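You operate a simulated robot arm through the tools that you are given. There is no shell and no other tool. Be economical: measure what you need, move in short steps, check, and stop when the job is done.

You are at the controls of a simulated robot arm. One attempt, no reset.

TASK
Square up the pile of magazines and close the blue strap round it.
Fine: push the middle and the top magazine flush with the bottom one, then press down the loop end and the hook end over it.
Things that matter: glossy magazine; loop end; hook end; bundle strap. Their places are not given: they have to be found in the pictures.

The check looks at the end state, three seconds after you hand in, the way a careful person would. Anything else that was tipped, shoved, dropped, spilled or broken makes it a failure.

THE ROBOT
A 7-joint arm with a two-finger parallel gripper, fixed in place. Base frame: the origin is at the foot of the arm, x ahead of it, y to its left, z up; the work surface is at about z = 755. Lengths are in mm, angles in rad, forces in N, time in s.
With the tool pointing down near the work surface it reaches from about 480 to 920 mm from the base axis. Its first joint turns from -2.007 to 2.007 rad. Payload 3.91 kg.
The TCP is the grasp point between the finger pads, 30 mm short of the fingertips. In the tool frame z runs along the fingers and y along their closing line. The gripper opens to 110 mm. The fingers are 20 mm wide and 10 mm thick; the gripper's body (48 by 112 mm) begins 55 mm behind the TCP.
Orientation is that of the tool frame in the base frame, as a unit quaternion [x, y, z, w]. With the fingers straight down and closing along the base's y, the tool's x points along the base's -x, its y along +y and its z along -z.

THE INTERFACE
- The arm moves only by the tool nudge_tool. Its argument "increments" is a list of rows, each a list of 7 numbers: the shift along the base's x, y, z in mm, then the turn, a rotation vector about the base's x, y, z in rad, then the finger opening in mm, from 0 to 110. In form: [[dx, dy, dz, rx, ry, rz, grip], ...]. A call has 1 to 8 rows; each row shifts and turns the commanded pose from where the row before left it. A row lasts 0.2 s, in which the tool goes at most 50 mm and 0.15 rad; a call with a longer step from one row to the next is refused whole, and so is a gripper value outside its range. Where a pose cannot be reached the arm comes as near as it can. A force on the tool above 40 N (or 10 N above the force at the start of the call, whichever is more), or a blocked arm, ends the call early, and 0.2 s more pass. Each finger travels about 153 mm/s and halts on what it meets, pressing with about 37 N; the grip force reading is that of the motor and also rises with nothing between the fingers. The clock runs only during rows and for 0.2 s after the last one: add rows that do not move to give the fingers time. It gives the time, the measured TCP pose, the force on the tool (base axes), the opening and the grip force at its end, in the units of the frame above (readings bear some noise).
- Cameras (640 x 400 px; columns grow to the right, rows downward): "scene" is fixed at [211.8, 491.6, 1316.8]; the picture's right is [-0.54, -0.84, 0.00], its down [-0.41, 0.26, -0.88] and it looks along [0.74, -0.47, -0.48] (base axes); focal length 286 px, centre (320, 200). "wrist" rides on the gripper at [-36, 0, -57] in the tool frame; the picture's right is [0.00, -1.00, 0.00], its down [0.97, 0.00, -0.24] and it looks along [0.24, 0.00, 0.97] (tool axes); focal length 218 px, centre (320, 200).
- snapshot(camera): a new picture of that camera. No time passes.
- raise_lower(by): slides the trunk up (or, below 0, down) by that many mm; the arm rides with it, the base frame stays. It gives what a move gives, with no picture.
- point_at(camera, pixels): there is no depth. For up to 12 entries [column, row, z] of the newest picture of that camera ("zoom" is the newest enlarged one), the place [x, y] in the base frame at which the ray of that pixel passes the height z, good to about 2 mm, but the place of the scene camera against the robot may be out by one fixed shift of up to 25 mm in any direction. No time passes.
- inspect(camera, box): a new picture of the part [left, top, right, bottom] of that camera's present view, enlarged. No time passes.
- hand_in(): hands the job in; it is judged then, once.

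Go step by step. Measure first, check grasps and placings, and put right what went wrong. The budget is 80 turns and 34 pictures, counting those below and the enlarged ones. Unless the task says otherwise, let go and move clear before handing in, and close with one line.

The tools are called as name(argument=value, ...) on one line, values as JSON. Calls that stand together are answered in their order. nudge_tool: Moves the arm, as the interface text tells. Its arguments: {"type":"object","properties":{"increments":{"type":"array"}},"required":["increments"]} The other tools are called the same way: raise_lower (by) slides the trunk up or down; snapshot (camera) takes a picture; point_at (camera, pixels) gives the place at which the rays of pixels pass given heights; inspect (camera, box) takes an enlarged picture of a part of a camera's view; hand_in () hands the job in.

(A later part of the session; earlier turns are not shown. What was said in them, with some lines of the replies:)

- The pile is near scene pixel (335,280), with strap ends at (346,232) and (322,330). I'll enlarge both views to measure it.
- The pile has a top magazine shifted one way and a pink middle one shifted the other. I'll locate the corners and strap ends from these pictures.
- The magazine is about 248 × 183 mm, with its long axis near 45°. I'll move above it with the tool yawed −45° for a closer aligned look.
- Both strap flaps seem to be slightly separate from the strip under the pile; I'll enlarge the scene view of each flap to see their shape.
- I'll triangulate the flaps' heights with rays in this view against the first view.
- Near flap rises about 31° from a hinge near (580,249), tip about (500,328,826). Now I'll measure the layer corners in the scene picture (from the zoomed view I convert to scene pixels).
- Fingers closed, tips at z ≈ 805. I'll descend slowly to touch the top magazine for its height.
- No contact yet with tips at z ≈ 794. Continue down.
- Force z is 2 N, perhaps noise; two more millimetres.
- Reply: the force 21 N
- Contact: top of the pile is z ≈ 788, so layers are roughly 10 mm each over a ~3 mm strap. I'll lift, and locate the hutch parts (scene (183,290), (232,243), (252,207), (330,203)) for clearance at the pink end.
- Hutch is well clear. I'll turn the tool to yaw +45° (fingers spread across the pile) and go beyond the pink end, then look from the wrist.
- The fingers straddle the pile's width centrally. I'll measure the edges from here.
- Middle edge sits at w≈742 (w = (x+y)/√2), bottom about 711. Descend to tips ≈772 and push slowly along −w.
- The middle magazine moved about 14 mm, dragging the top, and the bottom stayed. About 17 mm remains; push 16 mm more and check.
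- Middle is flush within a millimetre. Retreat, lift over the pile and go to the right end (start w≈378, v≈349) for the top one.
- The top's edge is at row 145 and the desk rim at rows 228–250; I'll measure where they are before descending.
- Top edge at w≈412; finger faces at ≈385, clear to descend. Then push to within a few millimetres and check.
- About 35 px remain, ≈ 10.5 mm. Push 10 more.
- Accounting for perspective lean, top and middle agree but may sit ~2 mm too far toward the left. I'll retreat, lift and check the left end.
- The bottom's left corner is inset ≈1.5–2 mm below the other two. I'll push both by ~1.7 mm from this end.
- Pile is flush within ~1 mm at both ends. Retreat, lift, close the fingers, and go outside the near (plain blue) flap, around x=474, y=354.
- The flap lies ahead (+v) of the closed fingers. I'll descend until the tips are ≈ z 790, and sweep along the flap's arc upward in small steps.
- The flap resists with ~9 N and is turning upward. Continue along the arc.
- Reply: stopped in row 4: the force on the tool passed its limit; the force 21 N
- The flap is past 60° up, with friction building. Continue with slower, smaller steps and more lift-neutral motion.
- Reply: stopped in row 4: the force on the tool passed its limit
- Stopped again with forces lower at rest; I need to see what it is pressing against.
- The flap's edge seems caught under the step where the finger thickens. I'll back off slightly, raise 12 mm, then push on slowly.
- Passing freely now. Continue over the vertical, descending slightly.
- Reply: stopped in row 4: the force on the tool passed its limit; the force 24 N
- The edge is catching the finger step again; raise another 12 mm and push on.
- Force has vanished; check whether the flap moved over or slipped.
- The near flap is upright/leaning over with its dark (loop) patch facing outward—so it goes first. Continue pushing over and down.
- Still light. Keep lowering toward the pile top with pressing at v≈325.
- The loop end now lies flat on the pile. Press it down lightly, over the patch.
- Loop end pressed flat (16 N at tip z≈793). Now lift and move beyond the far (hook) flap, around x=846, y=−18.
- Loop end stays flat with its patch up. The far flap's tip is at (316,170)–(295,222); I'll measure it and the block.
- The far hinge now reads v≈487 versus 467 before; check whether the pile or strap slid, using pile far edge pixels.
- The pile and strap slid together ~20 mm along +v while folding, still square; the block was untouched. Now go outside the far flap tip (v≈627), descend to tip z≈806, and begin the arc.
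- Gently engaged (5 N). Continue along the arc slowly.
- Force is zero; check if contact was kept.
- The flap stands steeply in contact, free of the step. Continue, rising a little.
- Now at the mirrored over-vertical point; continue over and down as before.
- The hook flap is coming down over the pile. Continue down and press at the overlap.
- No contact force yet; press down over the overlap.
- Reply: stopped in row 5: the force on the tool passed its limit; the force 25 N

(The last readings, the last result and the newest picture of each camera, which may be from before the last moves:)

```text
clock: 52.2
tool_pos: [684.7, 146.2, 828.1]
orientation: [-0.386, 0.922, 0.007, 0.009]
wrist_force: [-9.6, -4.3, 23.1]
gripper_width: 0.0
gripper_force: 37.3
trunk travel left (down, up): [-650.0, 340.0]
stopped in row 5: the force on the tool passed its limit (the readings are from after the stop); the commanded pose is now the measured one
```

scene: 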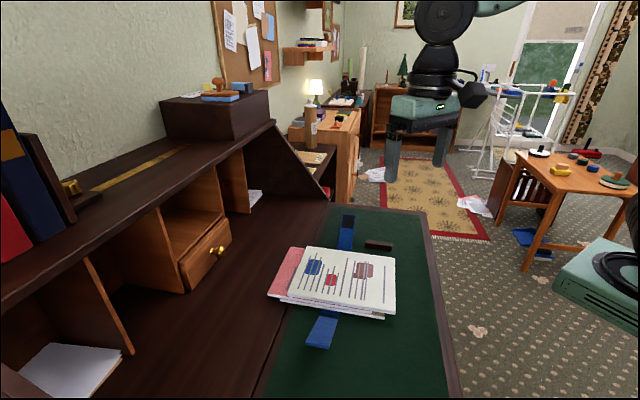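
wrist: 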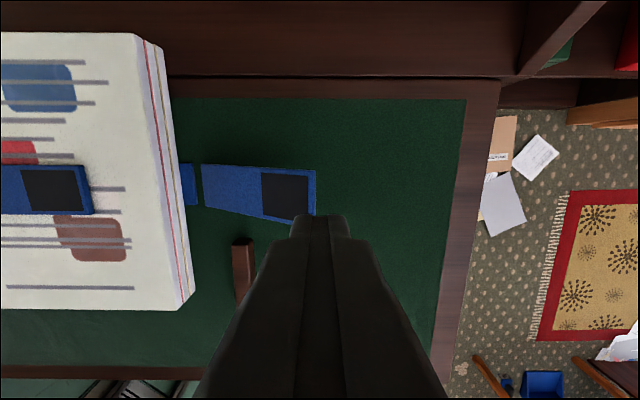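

Pressed to the 40 N limit on the overlap. Lift straight up, move clear and check.

nudge_tool(increments=[[0, 0, 10, 0, 0, 0, 0], [0, 0, 40, 0, 0, 0, 0], [0, 0, 45, 0, 0, 0, 0], [0, 0, 45, 0, 0, 0, 0], [0, 0, 45, 0, 0, 0, 0], [0, 0, 20, 0, 0, 0, 0]])

inspect(camera="scene", box=[250, 200, 410, 330])

snapshot(camera="wrist")

```text
clock: 53.6
tool_pos: [682.4, 146.1, 1029.8]
orientation: [-0.386, 0.922, 0.007, 0.008]
wrist_force: [-0.6, 0.1, 0.0]
gripper_width: 0.0
gripper_force: 36.9
trunk travel left (down, up): [-650.0, 340.0]
```

```text
3.08 times, centred on (330, 265) of scene
```

zoom: 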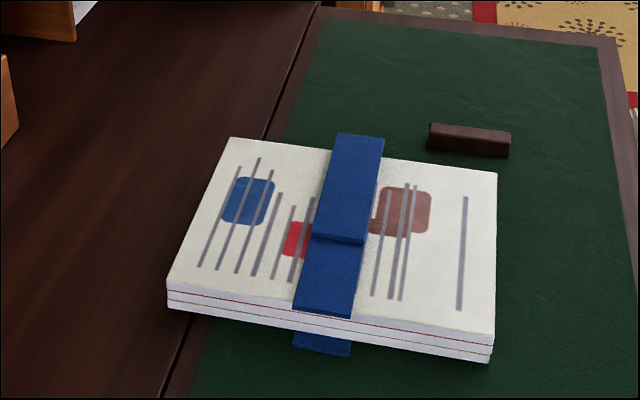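

```text
2 pictures are left
```

wrist: 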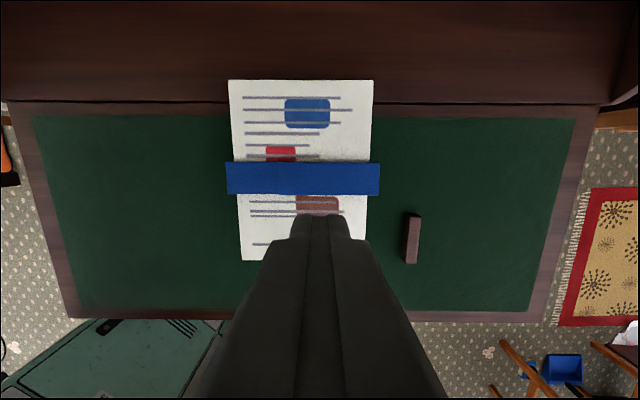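

The hook end lies over the loop end and both are flat. One close look at the layers' alignment before handing in.

inspect(camera="scene", box=[285, 280, 385, 325])

```text
6.40 times, centred on (335, 302) of scene
```

zoom: 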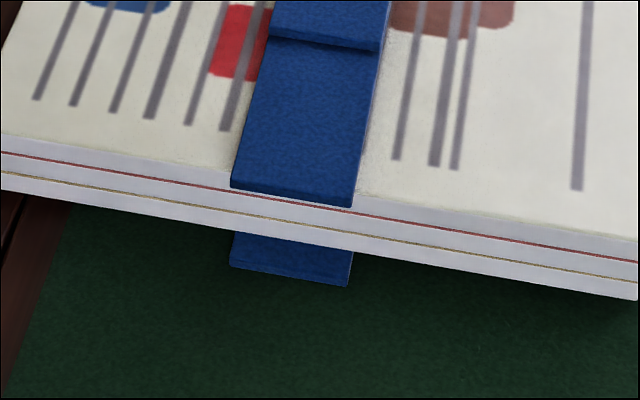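

The layers are flush, the strap is flat and closed, and the arm is clear of the pile. Handing in.

hand_in()

```text
The job is handed in.
```

The magazines are squared to within about 1 mm, and the blue strap is closed with the hook end pressed over the loop end; folding the loop end slid the pile and strap together about 20 mm across the mat, and folding the hook end moved them part of the way back.
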